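You operate a simulated robot arm through the tools that you are given. There is no shell and no other tool.

You run a simulated two-armed robot. Do the job below in one go: nothing can be reset, and whatever is moved stays where it is left.

JOB
Rebalance the spinner: only the pink-ring and purple-ring tubes stay, across from each other.
Fine: teal-ring and grey-ring tubes into the tube rack; lid shut.

Only the result counts: the job must be done as asked and must still hold three seconds after the hand-in. Knocking over, shifting, dropping, spilling or breaking anything else fails it. A push-on lid holds only when it is set on centred and level and pressed home; a screw cap is set on level and turned clockwise until tight.

ROBOT AND FRAMES
Two 7-joint arms with fingered hands on one trunk, on a base that drives. Base frame: it is fixed to the floor where the robot stands at the start and does not move with it; the origin is under the middle of the robot, x ahead of it, y to its left, z up; the surface under the hand at the start is at about z = 860. Readings come in mm, rad, newtons and seconds.
The left shoulder is at the start at [30, 119, 1169], the right one opposite. With the tool pointing down near the work surface each hand reaches from about 100 to 740 mm from the robot's upright axis, wherever it stands, measured 20 degrees to its own side. Places, roughly: far right hole of the four-hole tube rack [600, -300, 900]; inner left hole of the four-hole tube rack [700, -200, 900]; spinner lid [500, 0, 1000]. Payload 3.8 kg a hand.
The TCP of each hand is the grasp point between the finger pads, 25 mm short of the fingertips. In the tool frame z runs along the fingers and y along their closing line. The gripper opens to 88 mm. The gripper's body begins 29 mm behind the TCP. The gripper is a hand of 4 fingers: y runs from the thumb to the fingers, the wrist lies at [-13, -106, -174] in the tool frame.
Orientation is that of the tool frame in the base frame, as a unit quaternion [x, y, z, w]. With the fingers straight down and the wrist toward the robot, the tool's x, y and z point along [0, 1, 0], [1, 0, 0] and [0, 0, -1] of the base frame.

CONTROLS
- The arms move only by the tool play_rows. It takes "left_motion", "right_motion" or both (then of equal length, played together; a hand with none holds still); each is a list of rows, each a list of 2 entries, a list of its own where there are three numbers: the shift along the tool's x, y, z in units of 300 mm (1.0 is 300 mm), then the turn, a rotation vector about the tool's x, y, z in units of 90 degrees (1.0 is 90 degrees). In form: [[[dx, dy, dz], [rx, ry, rz]], ...]. A call has 1 to 20 rows; each row is the pose to reach, as a shift and turn from the pose commanded when the call began, along the tool's axes at that moment. A call with a number of a shift or a turn outside -1 to 1 is refused whole. A row lasts 0.2 s, in which the tool goes at most 50 mm and 0.15 rad; a call with a longer step from one row to the next is refused whole. A pose out of reach is approached as far as the arm can. The call stops where the force on the tool passes 70 N (or 10 N more than at its start, if that is more) or the arm is blocked; 0.2 s more then pass. In this call time passes only in rows, and 0.2 s behind the last. It gives the time, the measured TCP pose, the force on the tool (base axes), the opening and the grip force at its end, in the units of the frame above (readings bear some noise), with the torque about the TCP (base axes, N m) and any sound that the robot's microphone picked up, and new pictures: "views" is both (left out), scene, wrist or none (wrist: the cameras of the hands that moved).
- Cameras (640 x 400 px; columns grow to the right, rows downward): "scene" is now at [70.5, -28.1, 1716.8]; the picture's right is [-0.29, -0.96, 0.00], its down [-0.67, 0.20, -0.71] and it looks along [0.68, -0.21, -0.70] (base axes); focal length 254 px, centre (320, 200). "left" rides on the left gripper at [-64, -83, -98] in its tool frame; the picture's right is [-0.62, -0.37, 0.69], its down [0.71, -0.63, 0.30] and it looks along [0.32, 0.68, 0.65] (tool axes); focal length 265 px, centre (320, 200). "right" rides on the right gripper at [64, -83, -98] in its tool frame; the picture's right is [-0.62, 0.37, -0.69], its down [-0.71, -0.63, 0.30] and it looks along [-0.32, 0.68, 0.65] (tool axes); focal length 265 px, centre (320, 200). There is no depth. A picture from a camera that has moved, and an enlarged one, comes with that camera's place and axes in the base frame and with its lens. The place of the scene camera against the robot may be out by one fixed shift of up to 18 mm in any direction.
- lift_body(by): slides the trunk up (or, below 0, down) by that many mm; the arms and the scene camera ride with it, the base frame stays. It gives what a move gives, with no picture.
- roll_base(legs): drives the robot by 1 to 6 legs, each [ahead, left, turn to the left] in mm, mm and rad, along the robot's own axes; the way and the turn of a leg run together, so that a leg with both is an arc; at most 1500 mm and 3.142 rad a leg. The arms and the cameras ride along, it lands a little off, and it stops where it bumps. It gives what a move gives, and a new picture of the scene camera.
- finger_targets(index, middle, ring, thumb_bend, thumb_turn, hand): sets how far each is bent, from 0 (flat) to 1 (curled in); at 0.3 the hand is open as for a grip, at 0.7 the pads meet at the TCP. One left out holds its place. A second passes; each finger stops where it meets its share of the squeeze, and holds until it gets a number again. It is the only way to open and close the hand. It gives what a move gives, with no picture; readings hold the bend of each and the force on the fingers (four entries, about 0 where the hand has none), thumb and palm. thumb_turn goes from beside the hand (0) to across from the fingers (1), as for a grip.
- head_to(pan, tilt): turns the head with the scene camera to pan (to the left, within 2.094 rad either way) and tilt (down, from -0.506 to 1.204), counted from straight ahead of the robot. It gives what a move gives, and a new picture of the scene camera.
- enlarge(camera, box): a new picture of the part [left, top, right, bottom] of that camera's present view, enlarged. The clock stands still meanwhile.
- sign_off(): hands the job in; it is judged then, once.

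Places have to be worked out from the pictures, the camera data and where the tool is seen. Open the grippers and draw the arms clear of the work before you hand the job in, unless the task says otherwise.

The tools are called as name(argument=value, ...) on one line, values as JSON. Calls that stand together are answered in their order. play_rows: Moves the arms, as the interface text tells. Its arguments: {"type":"object","properties":{"left_motion":{"type":"array","items":{"type":"array"}},"right_motion":{"type":"array","items":{"type":"array"}},"views":{"type":"string","enum":["both","scene","wrist","none"]}},"required":[]} The other tools are called the same way: lift_body (by) slides the trunk up or down; finger_targets (index, middle, ring, thumb_bend, thumb_turn, hand) moves the fingers one by one; roll_base (legs) drives the base; head_to (pan, tilt) turns the head that bears the scene camera; enlarge (camera, box) takes an enlarged picture of a part of a camera's view; sign_off () hands the job in.

At the start:

```text
time: 0.0
left_tool_pos: [464.1, 110.0, 1352.6]
left_tcp_rot: [0.707, 0.707, -0.001, 0.0]
left_contact_force: [-0.4, 0.2, -0.4]
left_torque: [-0.03, 0.01, -0.01]
left_width: 87.7
left_grasp_force: 0.0
left_shape: jaw
left_bend: [0.3, 0.3, 0.3, 0.3, 0.98]
left_finger forces: [0.0, 0.0, 0.0, 0.0, 0.1, 0.1]
right_tool_pos: [413.8, -244.5, 1323.4]
right_tcp_rot: [0.707, 0.707, 0.0, 0.0]
right_contact_force: [0.2, -0.2, 0.3]
right_torque: [0.0, -0.02, 0.01]
right_width: 87.5
right_grasp_force: 0.0
right_shape: jaw
right_bend: [0.3, 0.3, 0.3, 0.3, 0.98]
right_finger forces: [0.1, 0.1, 0.0, 0.0, 0.0, 0.0]
trunk travel left (down, up): [-325.0, 265.0]
robot x, y, heading: [0.7, 0.0, 0.002]
head pan, tilt: [-0.295, 0.782]
```

scene: 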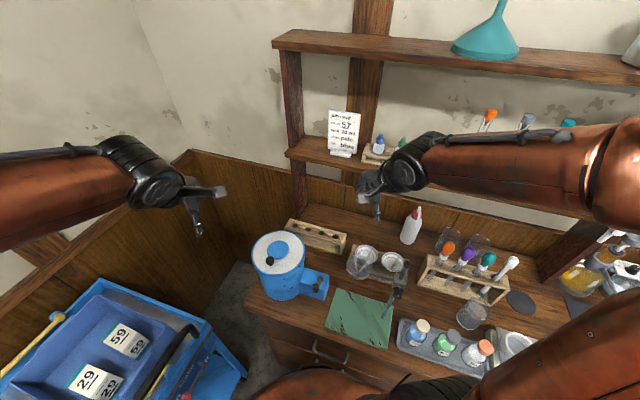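
right: 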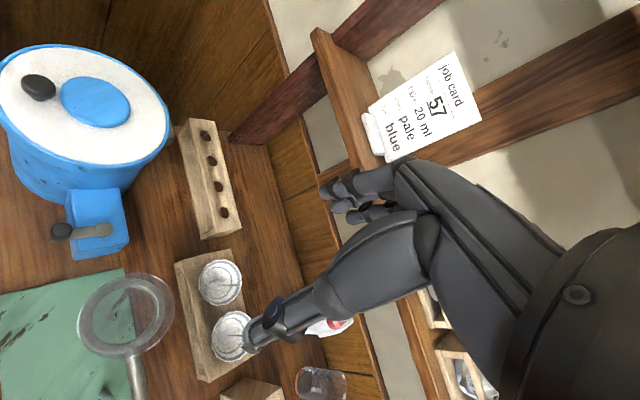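
left: 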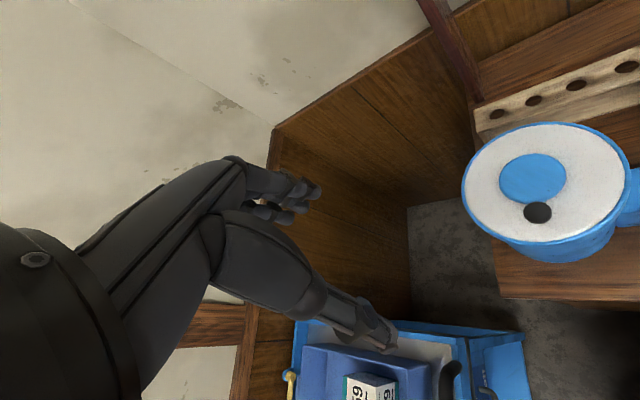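

I'll look closely at the spinner and the four-hole rack first, before moving anything.

enlarge(camera="scene", box=[230, 200, 430, 325])

enlarge(camera="right", box=[0, 30, 320, 230])

enlarge(camera="left", box=[400, 40, 640, 280])

enlarge(camera="scene", box=[380, 200, 640, 380])

```text
3.20 times, centred on (330, 262) of scene
camera zoom: at [70.5, -28.1, 1716.8], right [-0.29, -0.96, 0.0], down [-0.67, 0.2, -0.71], along [0.68, -0.21, -0.7], focal length 814 px, centre (288, 0)
```

zoom: 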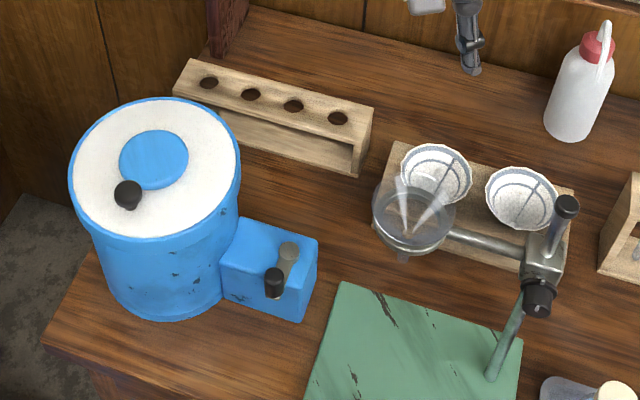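

```text
2.00 times, centred on (160, 130) of right
camera zoom: at [330.8, -181.0, 1422.8], right [0.37, -0.62, 0.69], down [-0.63, -0.71, -0.3], along [0.68, -0.32, -0.65], focal length 531 px, centre (640, 340)
```

zoom: 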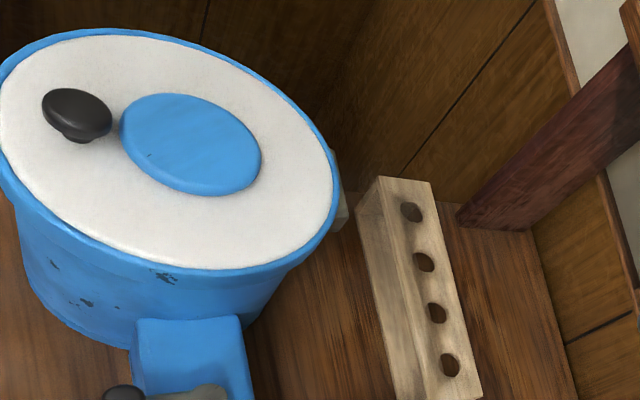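

```text
1.67 times, centred on (520, 160) of left
camera zoom: at [380.5, 45.6, 1451.3], right [-0.37, -0.62, -0.69], down [-0.63, 0.71, -0.3], along [0.68, 0.32, -0.65], focal length 442 px, centre (-13, 267)
```

zoom: 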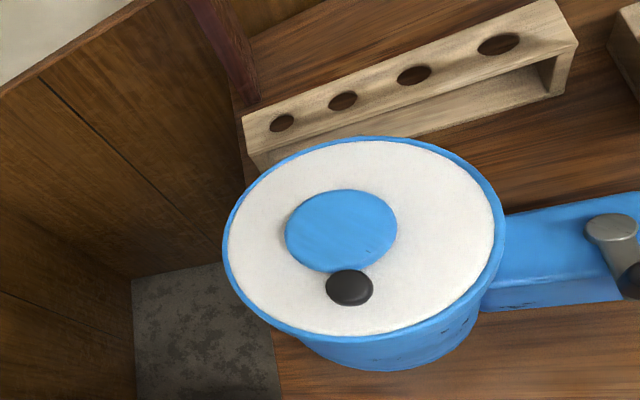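

```text
2.22 times, centred on (510, 290) of scene
camera zoom: at [70.5, -28.1, 1716.8], right [-0.29, -0.96, 0.0], down [-0.67, 0.2, -0.71], along [0.68, -0.21, -0.7], focal length 565 px, centre (-102, 0)
```

zoom: 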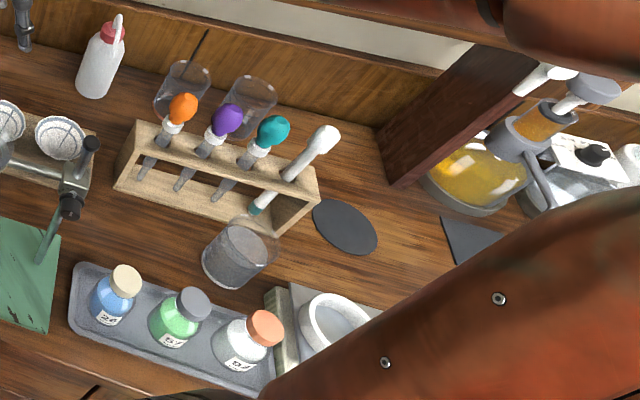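

The spinner lid centre triangulates to about [523, -31, 1064], and the rack holes run from about [700, -117, 944] to [604, -250, 943]. I'll zoom in on the lid, knob and side box to see how it opens.

enlarge(camera="scene", box=[245, 225, 335, 305])

enlarge(camera="right", box=[0, 30, 200, 155])

enlarge(camera="left", box=[455, 100, 640, 280])

enlarge(camera="scene", box=[300, 80, 420, 170])

```text
5.00 times, centred on (290, 265) of scene
camera zoom: at [70.5, -28.1, 1716.8], right [-0.29, -0.96, 0.0], down [-0.67, 0.2, -0.71], along [0.68, -0.21, -0.7], focal length 1272 px, centre (470, -125)
```

zoom: 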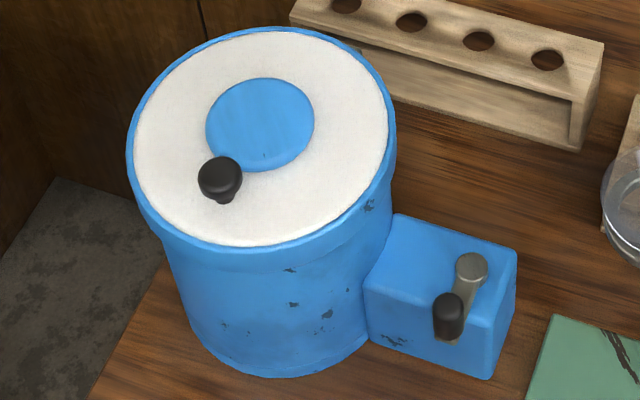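

```text
3.20 times, centred on (100, 92) of right
camera zoom: at [330.8, -181.0, 1422.8], right [0.37, -0.62, 0.69], down [-0.63, -0.71, -0.3], along [0.68, -0.32, -0.65], focal length 849 px, centre (1024, 544)
```

zoom: 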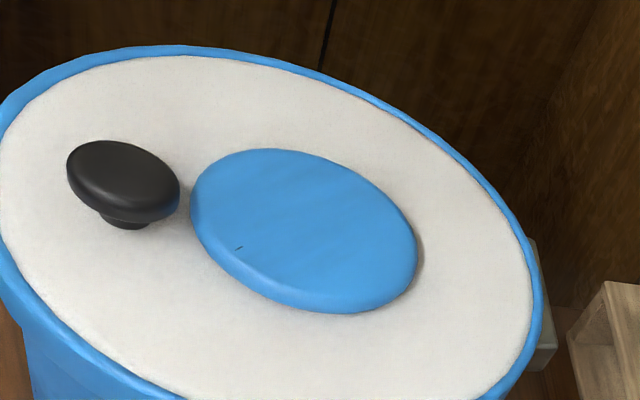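

```text
2.22 times, centred on (548, 190) of left
camera zoom: at [380.5, 45.6, 1451.3], right [-0.37, -0.62, -0.69], down [-0.63, 0.71, -0.3], along [0.68, 0.32, -0.65], focal length 590 px, centre (-186, 222)
```

zoom: 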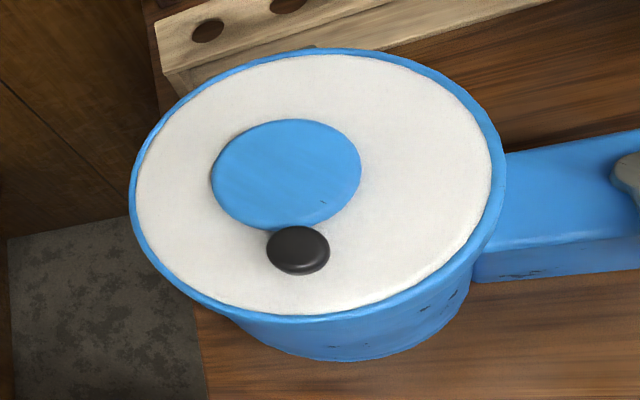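

```text
4.44 times, centred on (360, 125) of scene
camera zoom: at [70.5, -28.1, 1716.8], right [-0.29, -0.96, 0.0], down [-0.67, 0.2, -0.71], along [0.68, -0.21, -0.7], focal length 1131 px, centre (142, 533)
```

zoom: 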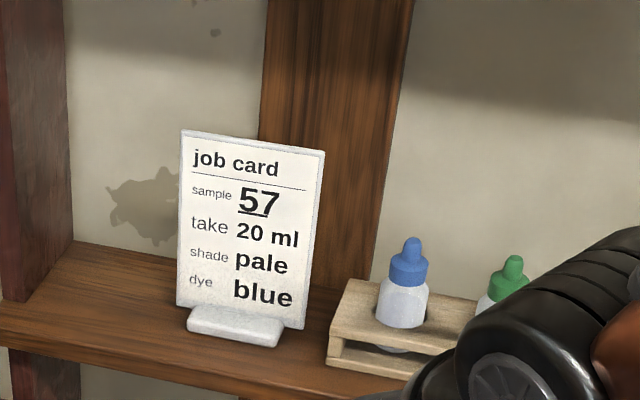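

There seems to be a hinge-like block on the far side of the lid, opposite the knob. I'll check that and work out where the shelf above sits, so I know how much clearance I have.

enlarge(camera="right", box=[130, 80, 210, 130])

enlarge(camera="right", box=[200, 0, 520, 200])

enlarge(camera="scene", box=[240, 0, 500, 250])

```text
8.00 times, centred on (170, 105) of right
camera zoom: at [330.8, -181.0, 1422.8], right [0.37, -0.62, 0.69], down [-0.63, -0.71, -0.3], along [0.68, -0.32, -0.65], focal length 2123 px, centre (1520, 960)
```

zoom: 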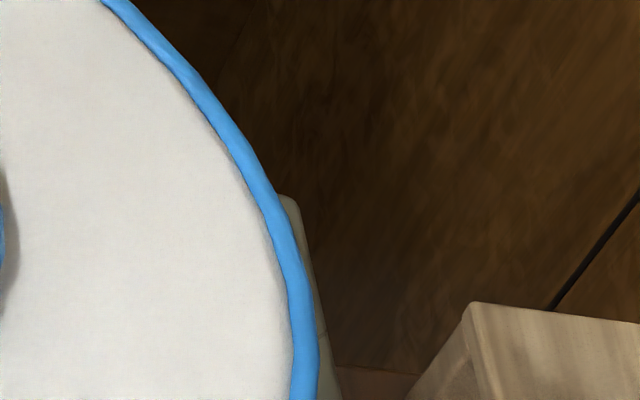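

```text
2.00 times, centred on (360, 100) of right
camera zoom: at [330.8, -181.0, 1422.8], right [0.37, -0.62, 0.69], down [-0.63, -0.71, -0.3], along [0.68, -0.32, -0.65], focal length 531 px, centre (240, 400)
```

zoom: 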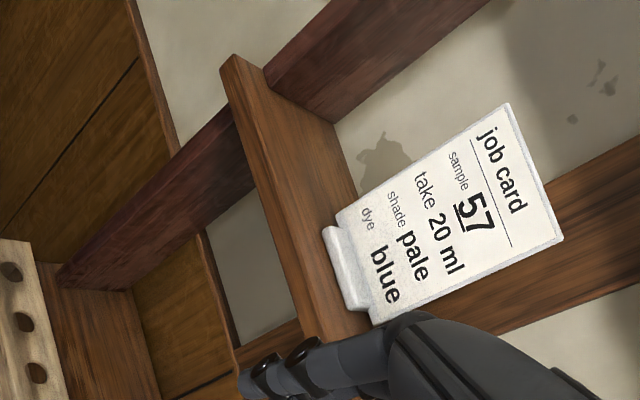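

```text
1.60 times, centred on (370, 125) of scene
camera zoom: at [70.5, -28.1, 1716.8], right [-0.29, -0.96, 0.0], down [-0.67, 0.2, -0.71], along [0.68, -0.21, -0.7], focal length 407 px, centre (240, 320)
```

zoom: 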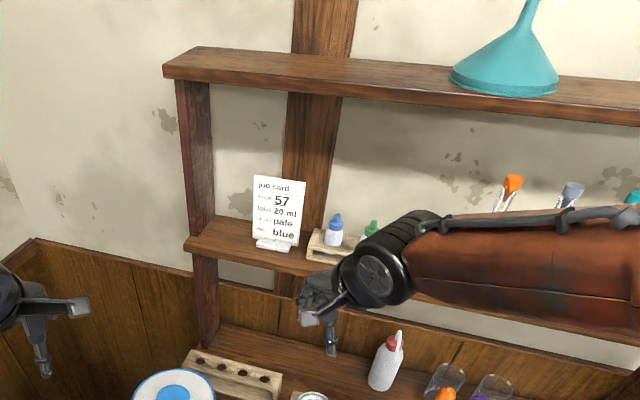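

The bench is turned about 36° clockwise from the robot, and the rack and spinner line up with it. The knob is on the near-left of the lid and the likely hinge is opposite, on the wall side. I'll move the right hand above and to the right to look at the lid's back edge.

play_rows(right_motion=[[[0.08, 0.12, 0], [0, 0, 0]], [[0.16, 0.24, 0], [0, 0, 0]], [[0.24, 0.36, 0], [0, 0, 0]], [[0.31, 0.47, 0], [0, 0, 0]], [[0.31, 0.47, 0], [0, 0, 0]]], views="both")

```text
time: 1.2
left_tool_pos: [462.8, 110.4, 1352.9]
left_tcp_rot: [0.707, 0.707, 0.0, 0.0]
left_contact_force: [0.6, 0.1, -0.3]
left_torque: [0.01, -0.02, -0.01]
left_width: 87.7
left_grasp_force: 0.0
left_shape: jaw
left_bend: [0.3, 0.3, 0.3, 0.3, 0.98]
left_finger forces: [0.1, 0.1, 0.0, 0.1, 0.0, 0.0]
right_tool_pos: [554.6, -152.2, 1323.7]
right_tcp_rot: [0.707, 0.707, 0.001, 0.0]
right_contact_force: [-0.3, 0.1, 0.7]
right_torque: [0.01, -0.04, -0.01]
right_width: 87.4
right_grasp_force: 0.1
right_shape: jaw
right_bend: [0.3, 0.3, 0.3, 0.3, 0.98]
right_finger forces: [0.1, 0.1, 0.0, 0.0, 0.0, 0.0]
trunk travel left (down, up): [-325.0, 265.0]
robot x, y, heading: [-4.3, -2.4, 0.003]
head pan, tilt: [-0.295, 0.782]
camera scene: at [69.3, -28.7, 1716.8], right [-0.29, -0.96, 0.0], down [-0.67, 0.2, -0.71], along [0.68, -0.21, -0.7], focal length 254 px, centre (320, 200)
camera right: at [471.1, -88.0, 1422.0], right [0.37, -0.62, 0.69], down [-0.63, -0.71, -0.3], along [0.68, -0.32, -0.65], focal length 265 px, centre (320, 200)
```

scene: 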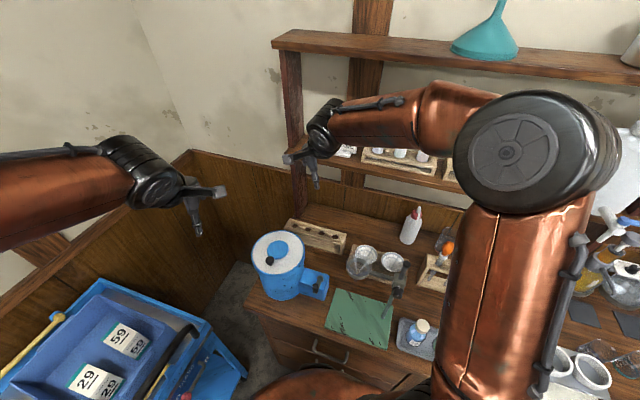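
right: 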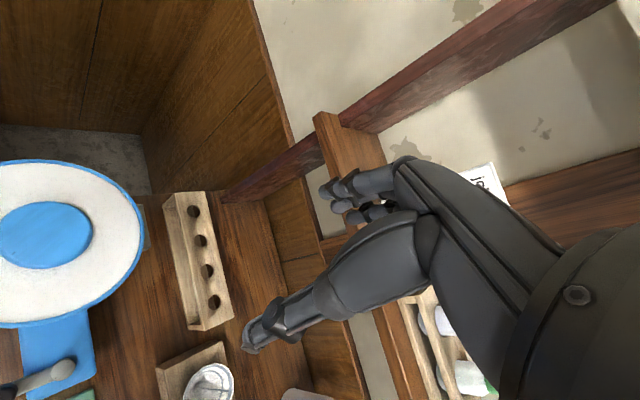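

Now I'll zoom in on the back edge of the lid in this right-wrist view.

enlarge(camera="right", box=[60, 140, 240, 340])

enlarge(camera="right", box=[0, 150, 160, 250])

enlarge(camera="scene", box=[245, 210, 365, 310])

```text
2.00 times, centred on (150, 240) of right
camera zoom: at [471.1, -88.0, 1422.0], right [0.37, -0.62, 0.69], down [-0.63, -0.71, -0.3], along [0.68, -0.32, -0.65], focal length 531 px, centre (660, 120)
```

zoom: 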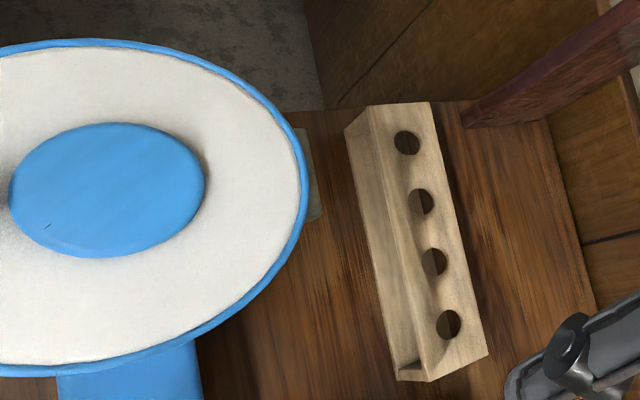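

```text
4.00 times, centred on (80, 200) of right
camera zoom: at [471.1, -88.0, 1422.0], right [0.37, -0.62, 0.69], down [-0.63, -0.71, -0.3], along [0.68, -0.32, -0.65], focal length 1062 px, centre (1280, 200)
```

zoom: 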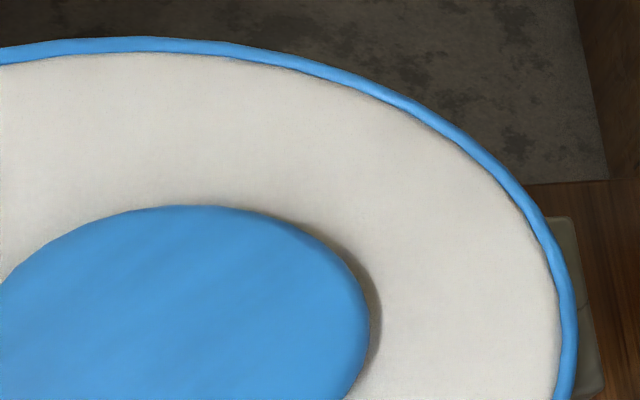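

```text
4.00 times, centred on (305, 260) of scene
camera zoom: at [69.3, -28.7, 1716.8], right [-0.29, -0.96, 0.0], down [-0.67, 0.2, -0.71], along [0.68, -0.21, -0.7], focal length 1018 px, centre (380, -40)
```

zoom: 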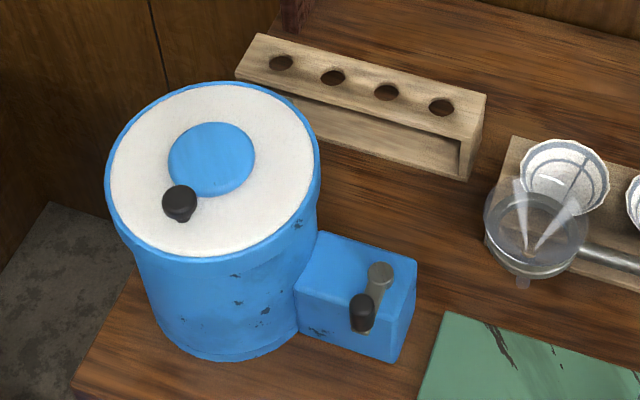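

The block at the back looks like a hinge, so I'll pinch the knob across the hinge direction and lift it along an arc. I'm moving the left hand aside, then bringing the right hand above the knob at about [486, -2, 1075], yawed +54° so it closes parallel to the hinge.

play_rows(right_motion=[[[0.06, -0.03, 0.0], [0, 0, -0.086]], [[0.13, -0.06, 0.02], [0, 0, -0.172]], [[0.2, -0.09, 0.06], [0, 0, -0.258]], [[0.28, -0.12, 0.12], [0, 0, -0.344]], [[0.36, -0.15, 0.2], [0, 0, -0.43]], [[0.43, -0.19, 0.28], [0, 0, -0.516]], [[0.5, -0.229, 0.36], [0, 0, -0.6]], [[0.5, -0.229, 0.41], [0, 0, -0.6]]], left_motion=[[[0.05, -0.03, 0], [0, 0, 0]], [[0.1, -0.06, 0], [0, 0, 0]], [[0.15, -0.09, 0], [0, 0, 0]], [[0.2, -0.12, 0], [0, 0, 0]], [[0.25, -0.15, 0], [0, 0, 0]], [[0.27, -0.17, 0], [0, 0, 0]], [[0.27, -0.17, 0], [0, 0, 0]], [[0.27, -0.17, 0], [0, 0, 0]]], views="both")

```text
time: 3.0
left_tool_pos: [413.3, 191.0, 1352.1]
left_tcp_rot: [0.707, 0.707, 0.0, 0.001]
left_contact_force: [-0.9, -0.5, 0.2]
left_torque: [-0.01, 0.0, -0.02]
left_width: 87.7
left_grasp_force: 0.1
left_shape: jaw
left_bend: [0.3, 0.3, 0.3, 0.3, 0.98]
left_finger forces: [0.0, 0.0, 0.1, 0.0, 0.0, 0.0]
right_tool_pos: [487.2, -1.5, 1201.1]
right_tcp_rot: [0.308, 0.951, 0.0, 0.0]
right_contact_force: [-0.5, 0.0, 0.1]
right_torque: [0.0, 0.01, 0.01]
right_width: 87.6
right_grasp_force: 0.1
right_shape: jaw
right_bend: [0.3, 0.3, 0.3, 0.3, 0.98]
right_finger forces: [0.0, 0.0, 0.0, 0.0, 0.0, 0.0]
trunk travel left (down, up): [-325.0, 265.0]
robot x, y, heading: [-0.8, 0.2, 0.002]
head pan, tilt: [-0.295, 0.782]
camera scene: at [70.7, -28.1, 1716.8], right [-0.29, -0.96, 0.0], down [-0.67, 0.2, -0.71], along [0.68, -0.21, -0.7], focal length 254 px, centre (320, 200)
camera right: at [386.2, -32.1, 1299.4], right [0.72, -0.07, 0.69], down [0.21, -0.93, -0.3], along [0.66, 0.36, -0.65], focal length 265 px, centre (320, 200)
camera left: at [329.0, 127.1, 1450.9], right [-0.37, -0.62, -0.69], down [-0.63, 0.71, -0.3], along [0.68, 0.32, -0.65], focal length 265 px, centre (320, 200)
```

scene: 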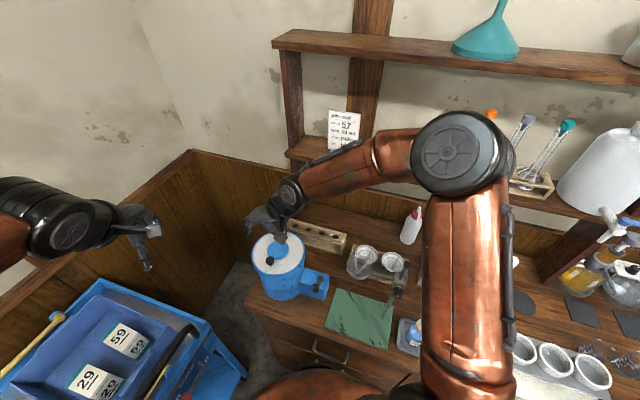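
right: 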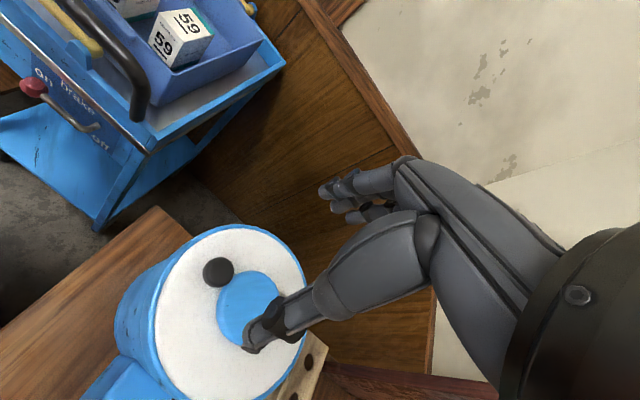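
left: 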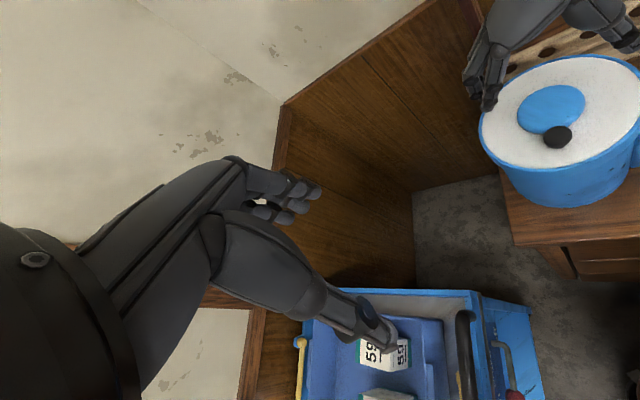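

The hand is above the knob. I'll zoom in from both wrist cameras to fix the knob's position and size before lowering.

enlarge(camera="right", box=[140, 220, 300, 320])

enlarge(camera="left", box=[460, 40, 640, 220])

```text
4.00 times, centred on (220, 270) of right
camera zoom: at [386.2, -32.1, 1299.4], right [0.72, -0.07, 0.69], down [0.21, -0.93, -0.3], along [0.66, 0.36, -0.65], focal length 1062 px, centre (720, -80)
```

zoom: 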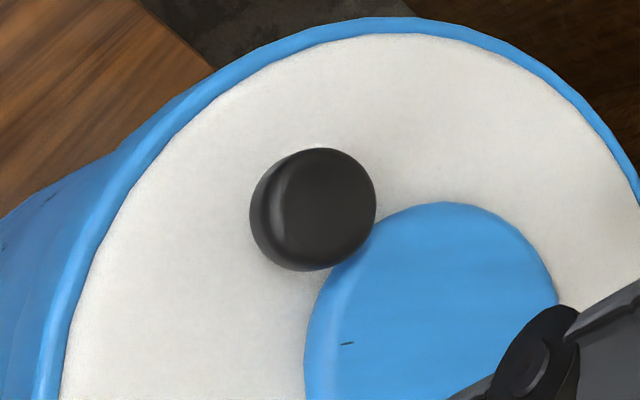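

```text
2.22 times, centred on (550, 130) of left
camera zoom: at [329.0, 127.1, 1450.9], right [-0.37, -0.62, -0.69], down [-0.63, 0.71, -0.3], along [0.68, 0.32, -0.65], focal length 590 px, centre (-191, 356)
```

zoom: 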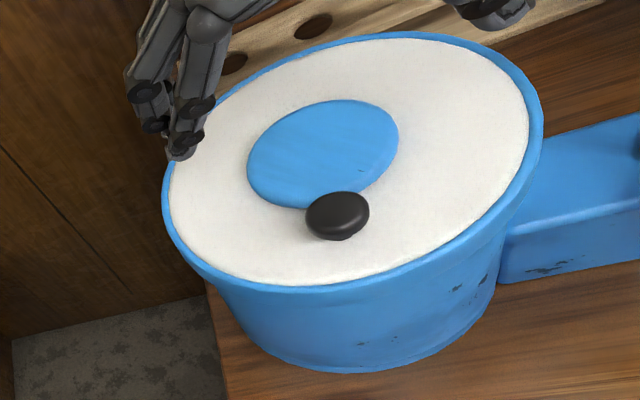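

The knob is confirmed at about [488, -1, 1072], roughly 25 mm wide. I'll curl the index and ring fingers out of the way so the middle finger and thumb form a clean pin-like pinch.

finger_targets(hand="right", index=1.0, ring=1.0)

enlarge(camera="right", box=[180, 120, 440, 380])

enlarge(camera="left", box=[440, 0, 640, 160])

```text
time: 4.0
left_tool_pos: [413.1, 192.9, 1352.3]
left_tcp_rot: [0.707, 0.707, -0.001, 0.0]
left_contact_force: [-0.3, 0.2, -0.1]
left_torque: [0.03, -0.02, 0.0]
left_width: 87.7
left_grasp_force: 0.1
left_shape: jaw
left_bend: [0.3, 0.3, 0.3, 0.3, 0.98]
left_finger forces: [0.0, 0.0, 0.1, 0.1, 0.1, 0.0]
right_tool_pos: [489.4, -1.9, 1200.9]
right_tcp_rot: [0.309, 0.951, 0.0, -0.001]
right_contact_force: [1.1, -0.3, 0.5]
right_torque: [-0.01, 0.0, 0.01]
right_width: 52.7
right_grasp_force: 0.0
right_shape: fingers
right_bend: [1.0, 0.3, 1.0, 0.3, 0.98]
right_finger forces: [0.0, 0.0, 0.0, 0.0, 0.0, 0.0]
trunk travel left (down, up): [-325.0, 265.0]
robot x, y, heading: [3.7, -1.2, -0.002]
head pan, tilt: [-0.295, 0.782]
```

```text
1.54 times, centred on (310, 250) of right
camera zoom: at [386.3, -32.1, 1299.7], right [0.72, -0.07, 0.69], down [0.21, -0.93, -0.3], along [0.66, 0.36, -0.65], focal length 408 px, centre (335, 123)
```

zoom: 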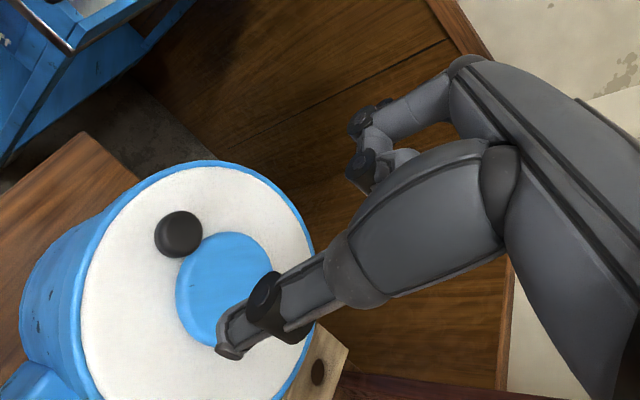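

```text
2.50 times, centred on (540, 80) of left
camera zoom: at [329.0, 127.1, 1450.9], right [-0.37, -0.62, -0.69], down [-0.63, 0.71, -0.3], along [0.68, 0.32, -0.65], focal length 664 px, centre (-230, 500)
```

zoom: 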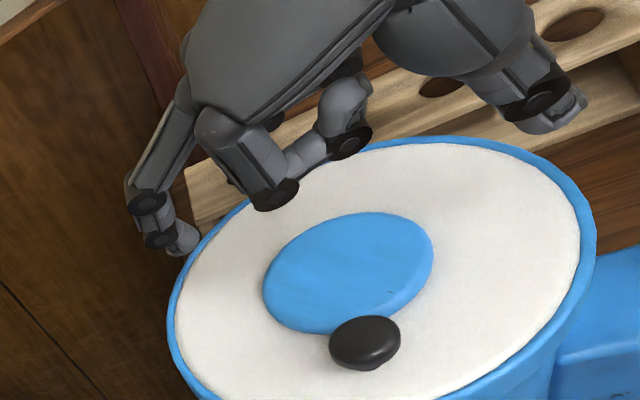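

The index and ring are folded well above the tips. I'll lower straight down so the fingertips straddle the knob cap.

play_rows(right_motion=[[[0, 0, 0.12], [0, 0, 0]], [[0, 0, 0.24], [0, 0, 0]], [[0, 0, 0.32], [0, 0, 0]], [[0, 0, 0.35], [0, 0, 0]], [[0, 0, 0.36], [0, 0, 0]]], views="both")

enlarge(camera="left", box=[460, 0, 640, 150])

enlarge(camera="scene", box=[230, 190, 350, 280])

```text
time: 5.2
left_tool_pos: [412.8, 191.2, 1350.7]
left_tcp_rot: [0.707, 0.707, 0.0, 0.001]
left_contact_force: [1.3, -0.3, 0.0]
left_torque: [0.03, -0.01, -0.01]
left_width: 87.6
left_grasp_force: 0.0
left_shape: jaw
left_bend: [0.3, 0.3, 0.3, 0.3, 0.98]
left_finger forces: [0.1, 0.0, 0.1, 0.0, 0.1, 0.0]
right_tool_pos: [487.1, -2.3, 1092.5]
right_tcp_rot: [0.309, 0.951, 0.0, 0.001]
right_contact_force: [-0.3, 0.7, -0.2]
right_torque: [0.01, 0.02, 0.04]
right_width: 52.9
right_grasp_force: 0.0
right_shape: fingers
right_bend: [1.0, 0.3, 1.0, 0.3, 0.98]
right_finger forces: [0.0, 0.1, 0.0, 0.0, 0.1, 0.1]
trunk travel left (down, up): [-325.0, 265.0]
robot x, y, heading: [-3.3, 1.4, 0.003]
head pan, tilt: [-0.295, 0.782]
camera scene: at [70.6, -28.0, 1716.8], right [-0.29, -0.96, 0.0], down [-0.67, 0.2, -0.71], along [0.68, -0.21, -0.7], focal length 254 px, centre (320, 200)
camera right: at [385.6, -31.5, 1191.9], right [0.72, -0.07, 0.69], down [0.21, -0.93, -0.3], along [0.66, 0.36, -0.65], focal length 265 px, centre (320, 200)
```

scene: 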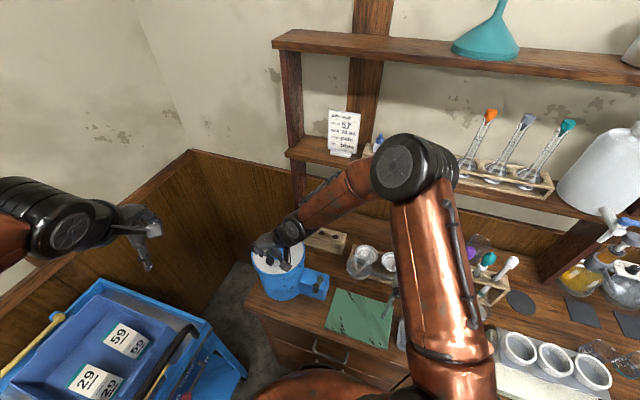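
right: 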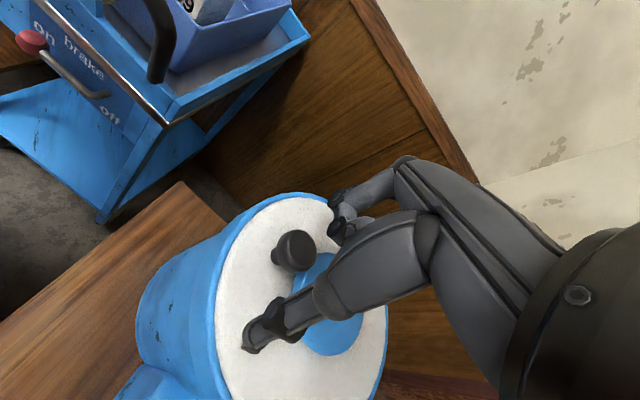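

```text
2.67 times, centred on (550, 75) of left
camera zoom: at [329.0, 127.1, 1450.9], right [-0.37, -0.62, -0.69], down [-0.63, 0.71, -0.3], along [0.68, 0.32, -0.65], focal length 708 px, centre (-293, 533)
```

zoom: 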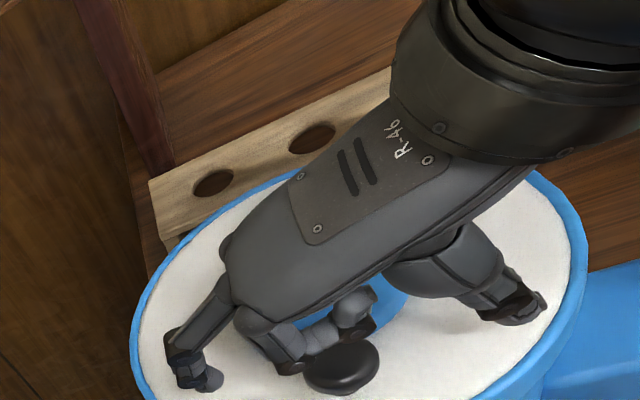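

```text
4.44 times, centred on (290, 235) of scene
camera zoom: at [70.6, -28.0, 1716.8], right [-0.29, -0.96, 0.0], down [-0.67, 0.2, -0.71], along [0.68, -0.21, -0.7], focal length 1131 px, centre (453, 44)
```

zoom: 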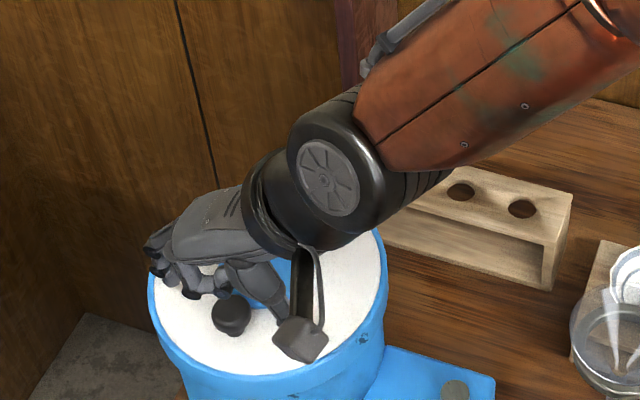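

enlarge(camera="right", box=[220, 180, 400, 370])

```text
2.11 times, centred on (310, 275) of right
camera zoom: at [385.6, -31.5, 1191.9], right [0.72, -0.07, 0.69], down [0.21, -0.93, -0.3], along [0.66, 0.36, -0.65], focal length 559 px, centre (341, 42)
```

zoom: 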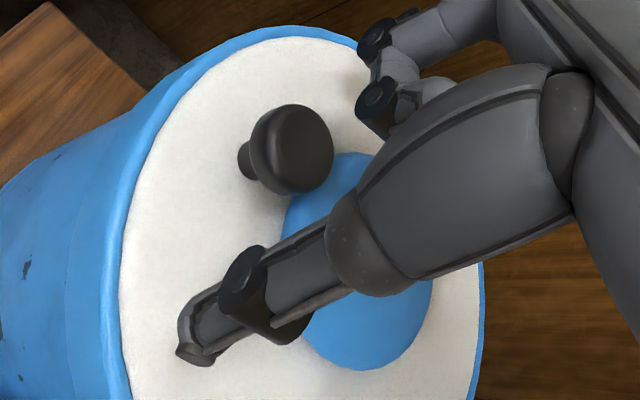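

In this view the knob is a mushroom about 24 mm tall, from lid at about 1050 to top at about 1075, and sits right under the grasp point. I'll lower 10 mm more so the pads meet the cap, then pinch.

play_rows(right_motion=[[[0, 0, 0.02], [0, 0, 0]], [[0, 0, 0.035], [0, 0, 0]]], views="none")

finger_targets(hand="right", middle=0.5, thumb_bend=0.5)

enlarge(camera="right", box=[220, 180, 400, 370])

enlarge(camera="left", box=[460, 60, 640, 180])

```text
time: 5.8
left_tool_pos: [413.8, 191.0, 1352.0]
left_tcp_rot: [0.707, 0.707, 0.0, 0.001]
left_contact_force: [0.4, 0.8, -0.3]
left_torque: [0.03, 0.02, -0.03]
left_width: 87.5
left_grasp_force: 0.0
left_shape: jaw
left_bend: [0.3, 0.3, 0.3, 0.3, 0.98]
left_finger forces: [0.0, 0.1, 0.0, 0.0, 0.0, 0.1]
right_tool_pos: [486.8, -2.1, 1081.2]
right_tcp_rot: [0.31, 0.951, 0.0, -0.001]
right_contact_force: [0.8, 1.4, 0.1]
right_torque: [-0.01, 0.0, -0.03]
right_width: 52.7
right_grasp_force: 0.1
right_shape: fingers
right_bend: [1.0, 0.3, 1.0, 0.3, 0.98]
right_finger forces: [0.1, 0.1, 0.0, 0.0, 0.1, 0.0]
trunk travel left (down, up): [-325.0, 265.0]
robot x, y, heading: [-3.0, 0.9, 0.002]
head pan, tilt: [-0.295, 0.782]
```

```text
time: 6.8
left_tool_pos: [413.3, 191.6, 1351.4]
left_tcp_rot: [0.707, 0.707, 0.001, 0.0]
left_contact_force: [0.1, 0.1, -0.7]
left_torque: [-0.03, 0.01, 0.06]
left_width: 87.5
left_grasp_force: 0.1
left_shape: jaw
left_bend: [0.3, 0.3, 0.3, 0.3, 0.98]
left_finger forces: [0.0, 0.1, 0.1, 0.0, 0.1, 0.0]
right_tool_pos: [486.1, -2.8, 1082.1]
right_tcp_rot: [0.309, 0.951, -0.001, 0.0]
right_contact_force: [0.0, 0.0, -0.1]
right_torque: [-0.03, -0.03, 0.0]
right_width: 44.1
right_grasp_force: 0.0
right_shape: fingers
right_bend: [1.0, 0.5, 1.0, 0.5, 0.98]
right_finger forces: [0.1, 0.0, 0.0, 0.0, 0.0, 0.1]
trunk travel left (down, up): [-325.0, 265.0]
robot x, y, heading: [0.1, 2.3, -0.002]
head pan, tilt: [-0.295, 0.782]
```

```text
2.11 times, centred on (310, 275) of right
camera zoom: at [385.3, -31.6, 1181.4], right [0.72, -0.07, 0.69], down [0.21, -0.93, -0.3], along [0.66, 0.36, -0.65], focal length 559 px, centre (341, 42)
```

zoom: 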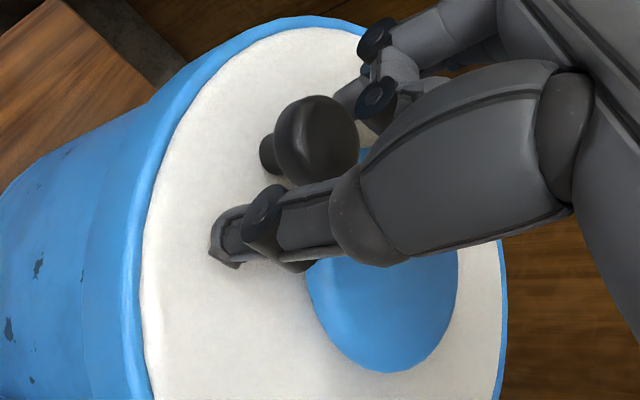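

```text
3.33 times, centred on (550, 120) of left
camera zoom: at [329.0, 127.1, 1450.9], right [-0.37, -0.62, -0.69], down [-0.63, 0.71, -0.3], along [0.68, 0.32, -0.65], focal length 885 px, centre (-447, 467)
```

zoom: 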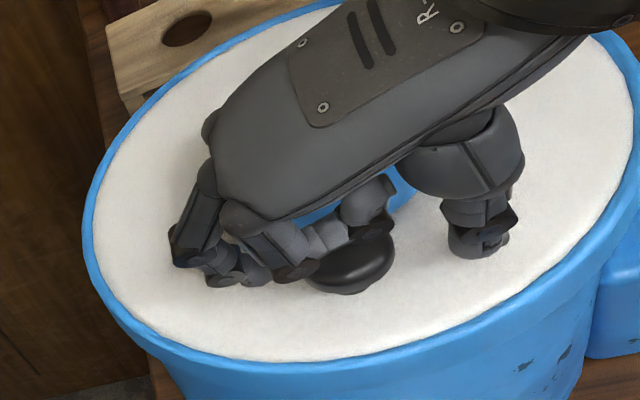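

The fingers are near the knob on both sides without touching. I'll close to grip.

finger_targets(hand="right", middle=0.7, thumb_bend=0.7)

enlarge(camera="right", box=[220, 180, 400, 370])

enlarge(camera="left", box=[460, 60, 640, 180])

```text
time: 7.8
left_tool_pos: [413.9, 191.8, 1351.5]
left_tcp_rot: [0.707, 0.707, 0.001, 0.001]
left_contact_force: [0.1, 1.2, 0.6]
left_torque: [0.01, -0.02, 0.0]
left_width: 87.6
left_grasp_force: 0.0
left_shape: jaw
left_bend: [0.3, 0.3, 0.3, 0.3, 0.98]
left_finger forces: [0.0, 0.0, 0.0, 0.1, 0.0, 0.0]
right_tool_pos: [487.6, -1.8, 1081.8]
right_tcp_rot: [0.309, 0.951, 0.0, -0.001]
right_contact_force: [2.4, 1.4, -1.5]
right_torque: [0.03, -0.02, 0.03]
right_width: 38.1
right_grasp_force: 3.8
right_shape: fingers
right_bend: [1.0, 0.63, 1.0, 0.66, 0.97]
right_finger forces: [0.0, 4.6, 0.0, 0.0, 2.7, 0.0]
trunk travel left (down, up): [-325.0, 265.0]
robot x, y, heading: [2.4, 1.0, 0.002]
head pan, tilt: [-0.295, 0.782]
```

```text
2.11 times, centred on (310, 275) of right
camera zoom: at [385.7, -31.4, 1181.3], right [0.72, -0.07, 0.69], down [0.21, -0.93, -0.3], along [0.66, 0.36, -0.65], focal length 559 px, centre (341, 42)
```

zoom: 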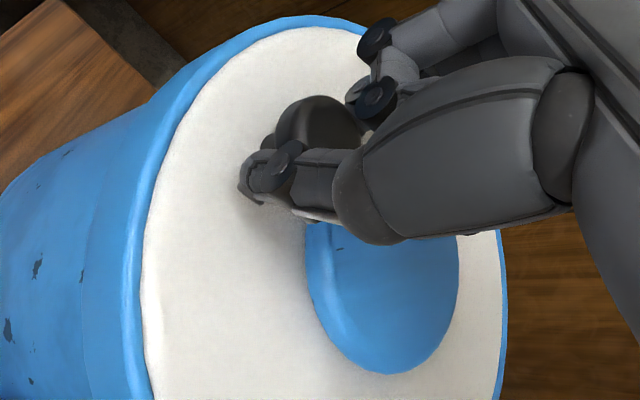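

```text
3.33 times, centred on (550, 120) of left
camera zoom: at [329.4, 127.3, 1450.8], right [-0.37, -0.62, -0.69], down [-0.63, 0.71, -0.3], along [0.68, 0.32, -0.65], focal length 885 px, centre (-447, 467)
```

zoom: 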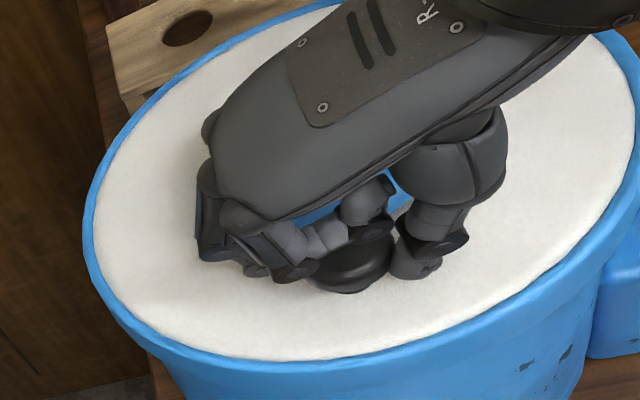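

The knob is gripped with about 4 N. I'll try a small lift of about 12 mm and watch the force and how the lid moves.

play_rows(right_motion=[[[0, 0, -0.015], [0, 0, 0]], [[0, 0, -0.03], [0, 0, 0]], [[0, 0, -0.04], [0, 0, 0]]], views="both")

enlarge(camera="left", box=[460, 40, 640, 220])

enlarge(camera="scene", box=[230, 210, 350, 310])

```text
time: 8.6
left_tool_pos: [415.4, 191.1, 1352.0]
left_tcp_rot: [0.707, 0.707, -0.001, -0.001]
left_contact_force: [0.8, 0.2, 0.0]
left_torque: [-0.01, 0.04, 0.02]
left_width: 87.8
left_grasp_force: 0.1
left_shape: jaw
left_bend: [0.3, 0.3, 0.3, 0.3, 0.98]
left_finger forces: [0.0, 0.0, 0.2, 0.1, 0.0, 0.1]
right_tool_pos: [487.9, -1.5, 1094.3]
right_tcp_rot: [0.31, 0.951, 0.0, 0.0]
right_contact_force: [7.1, -0.4, -3.6]
right_torque: [0.0, -0.07, -0.01]
right_width: 38.0
right_grasp_force: 4.1
right_shape: fingers
right_bend: [1.0, 0.63, 1.0, 0.66, 0.97]
right_finger forces: [0.0, 6.6, 0.1, 0.0, 1.9, 0.0]
trunk travel left (down, up): [-325.0, 265.0]
robot x, y, heading: [-1.4, -2.4, 0.004]
head pan, tilt: [-0.295, 0.782]
camera scene: at [72.3, -28.2, 1716.7], right [-0.29, -0.96, 0.0], down [-0.67, 0.2, -0.71], along [0.68, -0.21, -0.71], focal length 254 px, centre (320, 200)
camera right: at [386.3, -32.1, 1192.8], right [0.72, -0.07, 0.69], down [0.21, -0.93, -0.3], along [0.66, 0.36, -0.65], focal length 265 px, centre (320, 200)
```

scene: 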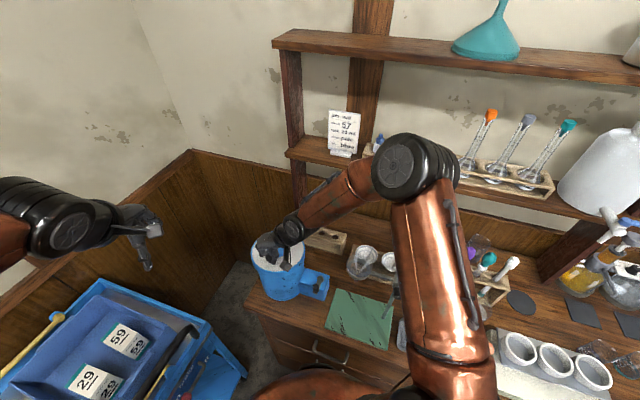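
right: 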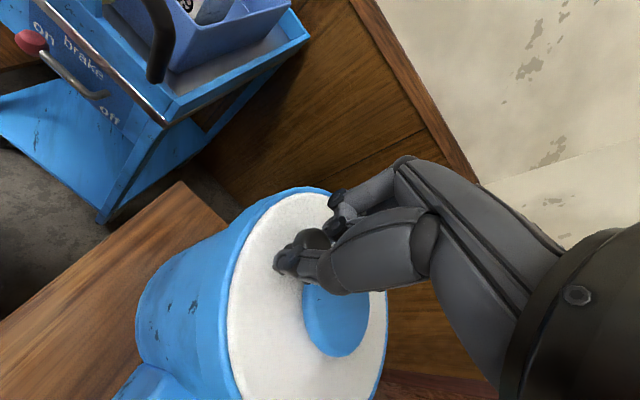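

```text
2.22 times, centred on (550, 130) of left
camera zoom: at [330.5, 127.0, 1450.6], right [-0.37, -0.62, -0.69], down [-0.63, 0.71, -0.3], along [0.68, 0.32, -0.65], focal length 590 px, centre (-191, 356)
```

zoom: 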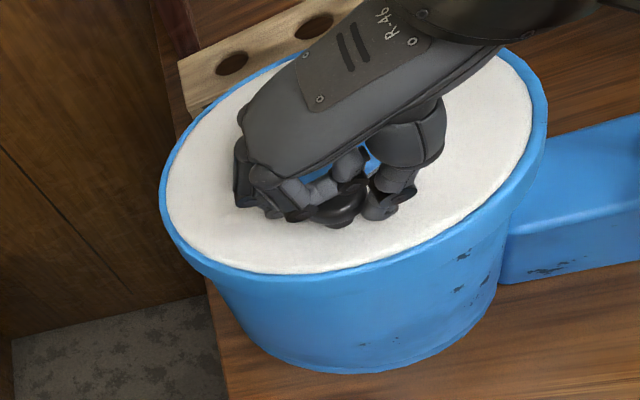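

```text
4.00 times, centred on (290, 260) of scene
camera zoom: at [72.3, -28.2, 1716.7], right [-0.29, -0.96, 0.0], down [-0.67, 0.2, -0.71], along [0.68, -0.21, -0.71], focal length 1018 px, centre (440, -40)
```

zoom: 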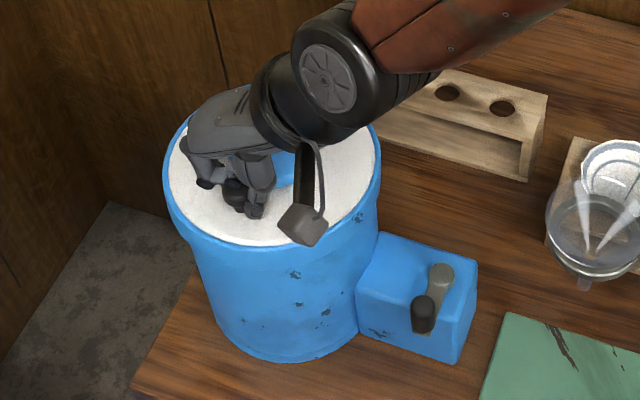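

The lid tilted up about its back edge, and the side force of about 7 N toward the hinge fits a hinged lid. I'll follow the arc about the hinge to roughly 20°, then check.

play_rows(right_motion=[[[-0.011, 0, 0], [0, 0, 0]], [[-0.0183, 0, -0.0207], [0, 0, 0]], [[-0.0303, 0, -0.05], [0, 0, 0]], [[-0.045, 0, -0.0783], [0, 0, 0]], [[-0.061, 0, -0.1057], [0, 0, 0]]], views="both")

enlarge(camera="left", box=[440, 0, 640, 220])

```text
time: 9.8
left_tool_pos: [413.3, 191.9, 1350.9]
left_tcp_rot: [0.707, 0.707, 0.0, 0.0]
left_contact_force: [0.0, -0.4, 0.2]
left_torque: [-0.03, -0.02, -0.01]
left_width: 87.7
left_grasp_force: 0.0
left_shape: jaw
left_bend: [0.3, 0.3, 0.3, 0.3, 0.98]
left_finger forces: [0.1, 0.1, 0.0, 0.0, 0.0, 0.0]
right_tool_pos: [503.3, -13.7, 1125.4]
right_tcp_rot: [0.308, 0.951, 0.0, 0.0]
right_contact_force: [0.5, 1.3, -1.1]
right_torque: [0.06, 0.03, 0.01]
right_width: 37.6
right_grasp_force: 2.9
right_shape: fingers
right_bend: [1.0, 0.65, 1.0, 0.68, 0.97]
right_finger forces: [0.0, 3.6, 0.0, 0.0, 1.8, 0.0]
trunk travel left (down, up): [-325.0, 265.0]
robot x, y, heading: [0.0, 0.2, 0.0]
head pan, tilt: [-0.295, 0.782]
camera scene: at [70.7, -27.8, 1716.8], right [-0.29, -0.96, 0.0], down [-0.67, 0.2, -0.71], along [0.68, -0.21, -0.7], focal length 254 px, centre (320, 200)
camera right: at [401.2, -43.0, 1225.5], right [0.72, -0.07, 0.69], down [0.21, -0.93, -0.3], along [0.66, 0.36, -0.65], focal length 265 px, centre (320, 200)
```

scene: 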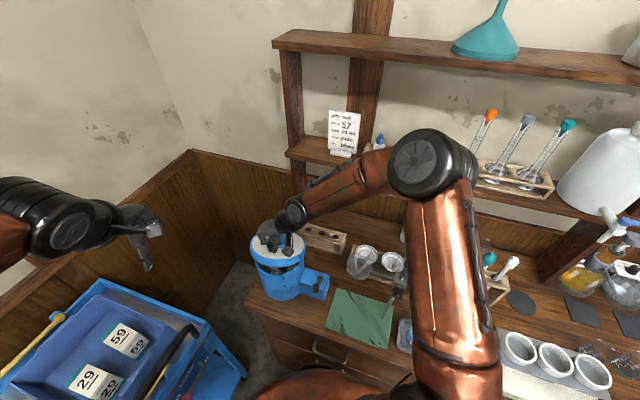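
right: 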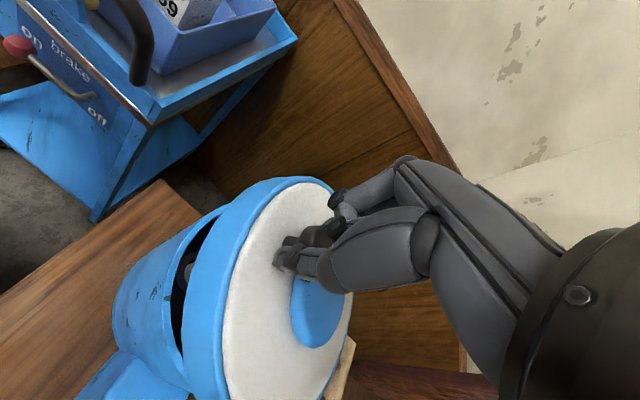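

```text
1.82 times, centred on (540, 110) of left
camera zoom: at [329.1, 127.3, 1450.9], right [-0.37, -0.62, -0.69], down [-0.63, 0.71, -0.3], along [0.68, 0.32, -0.65], focal length 483 px, centre (-80, 364)
```

zoom: 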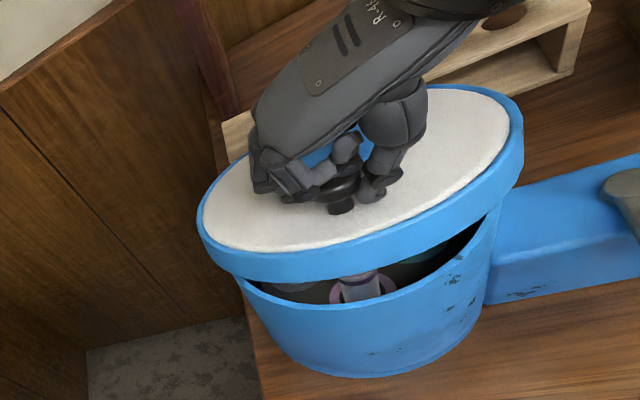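

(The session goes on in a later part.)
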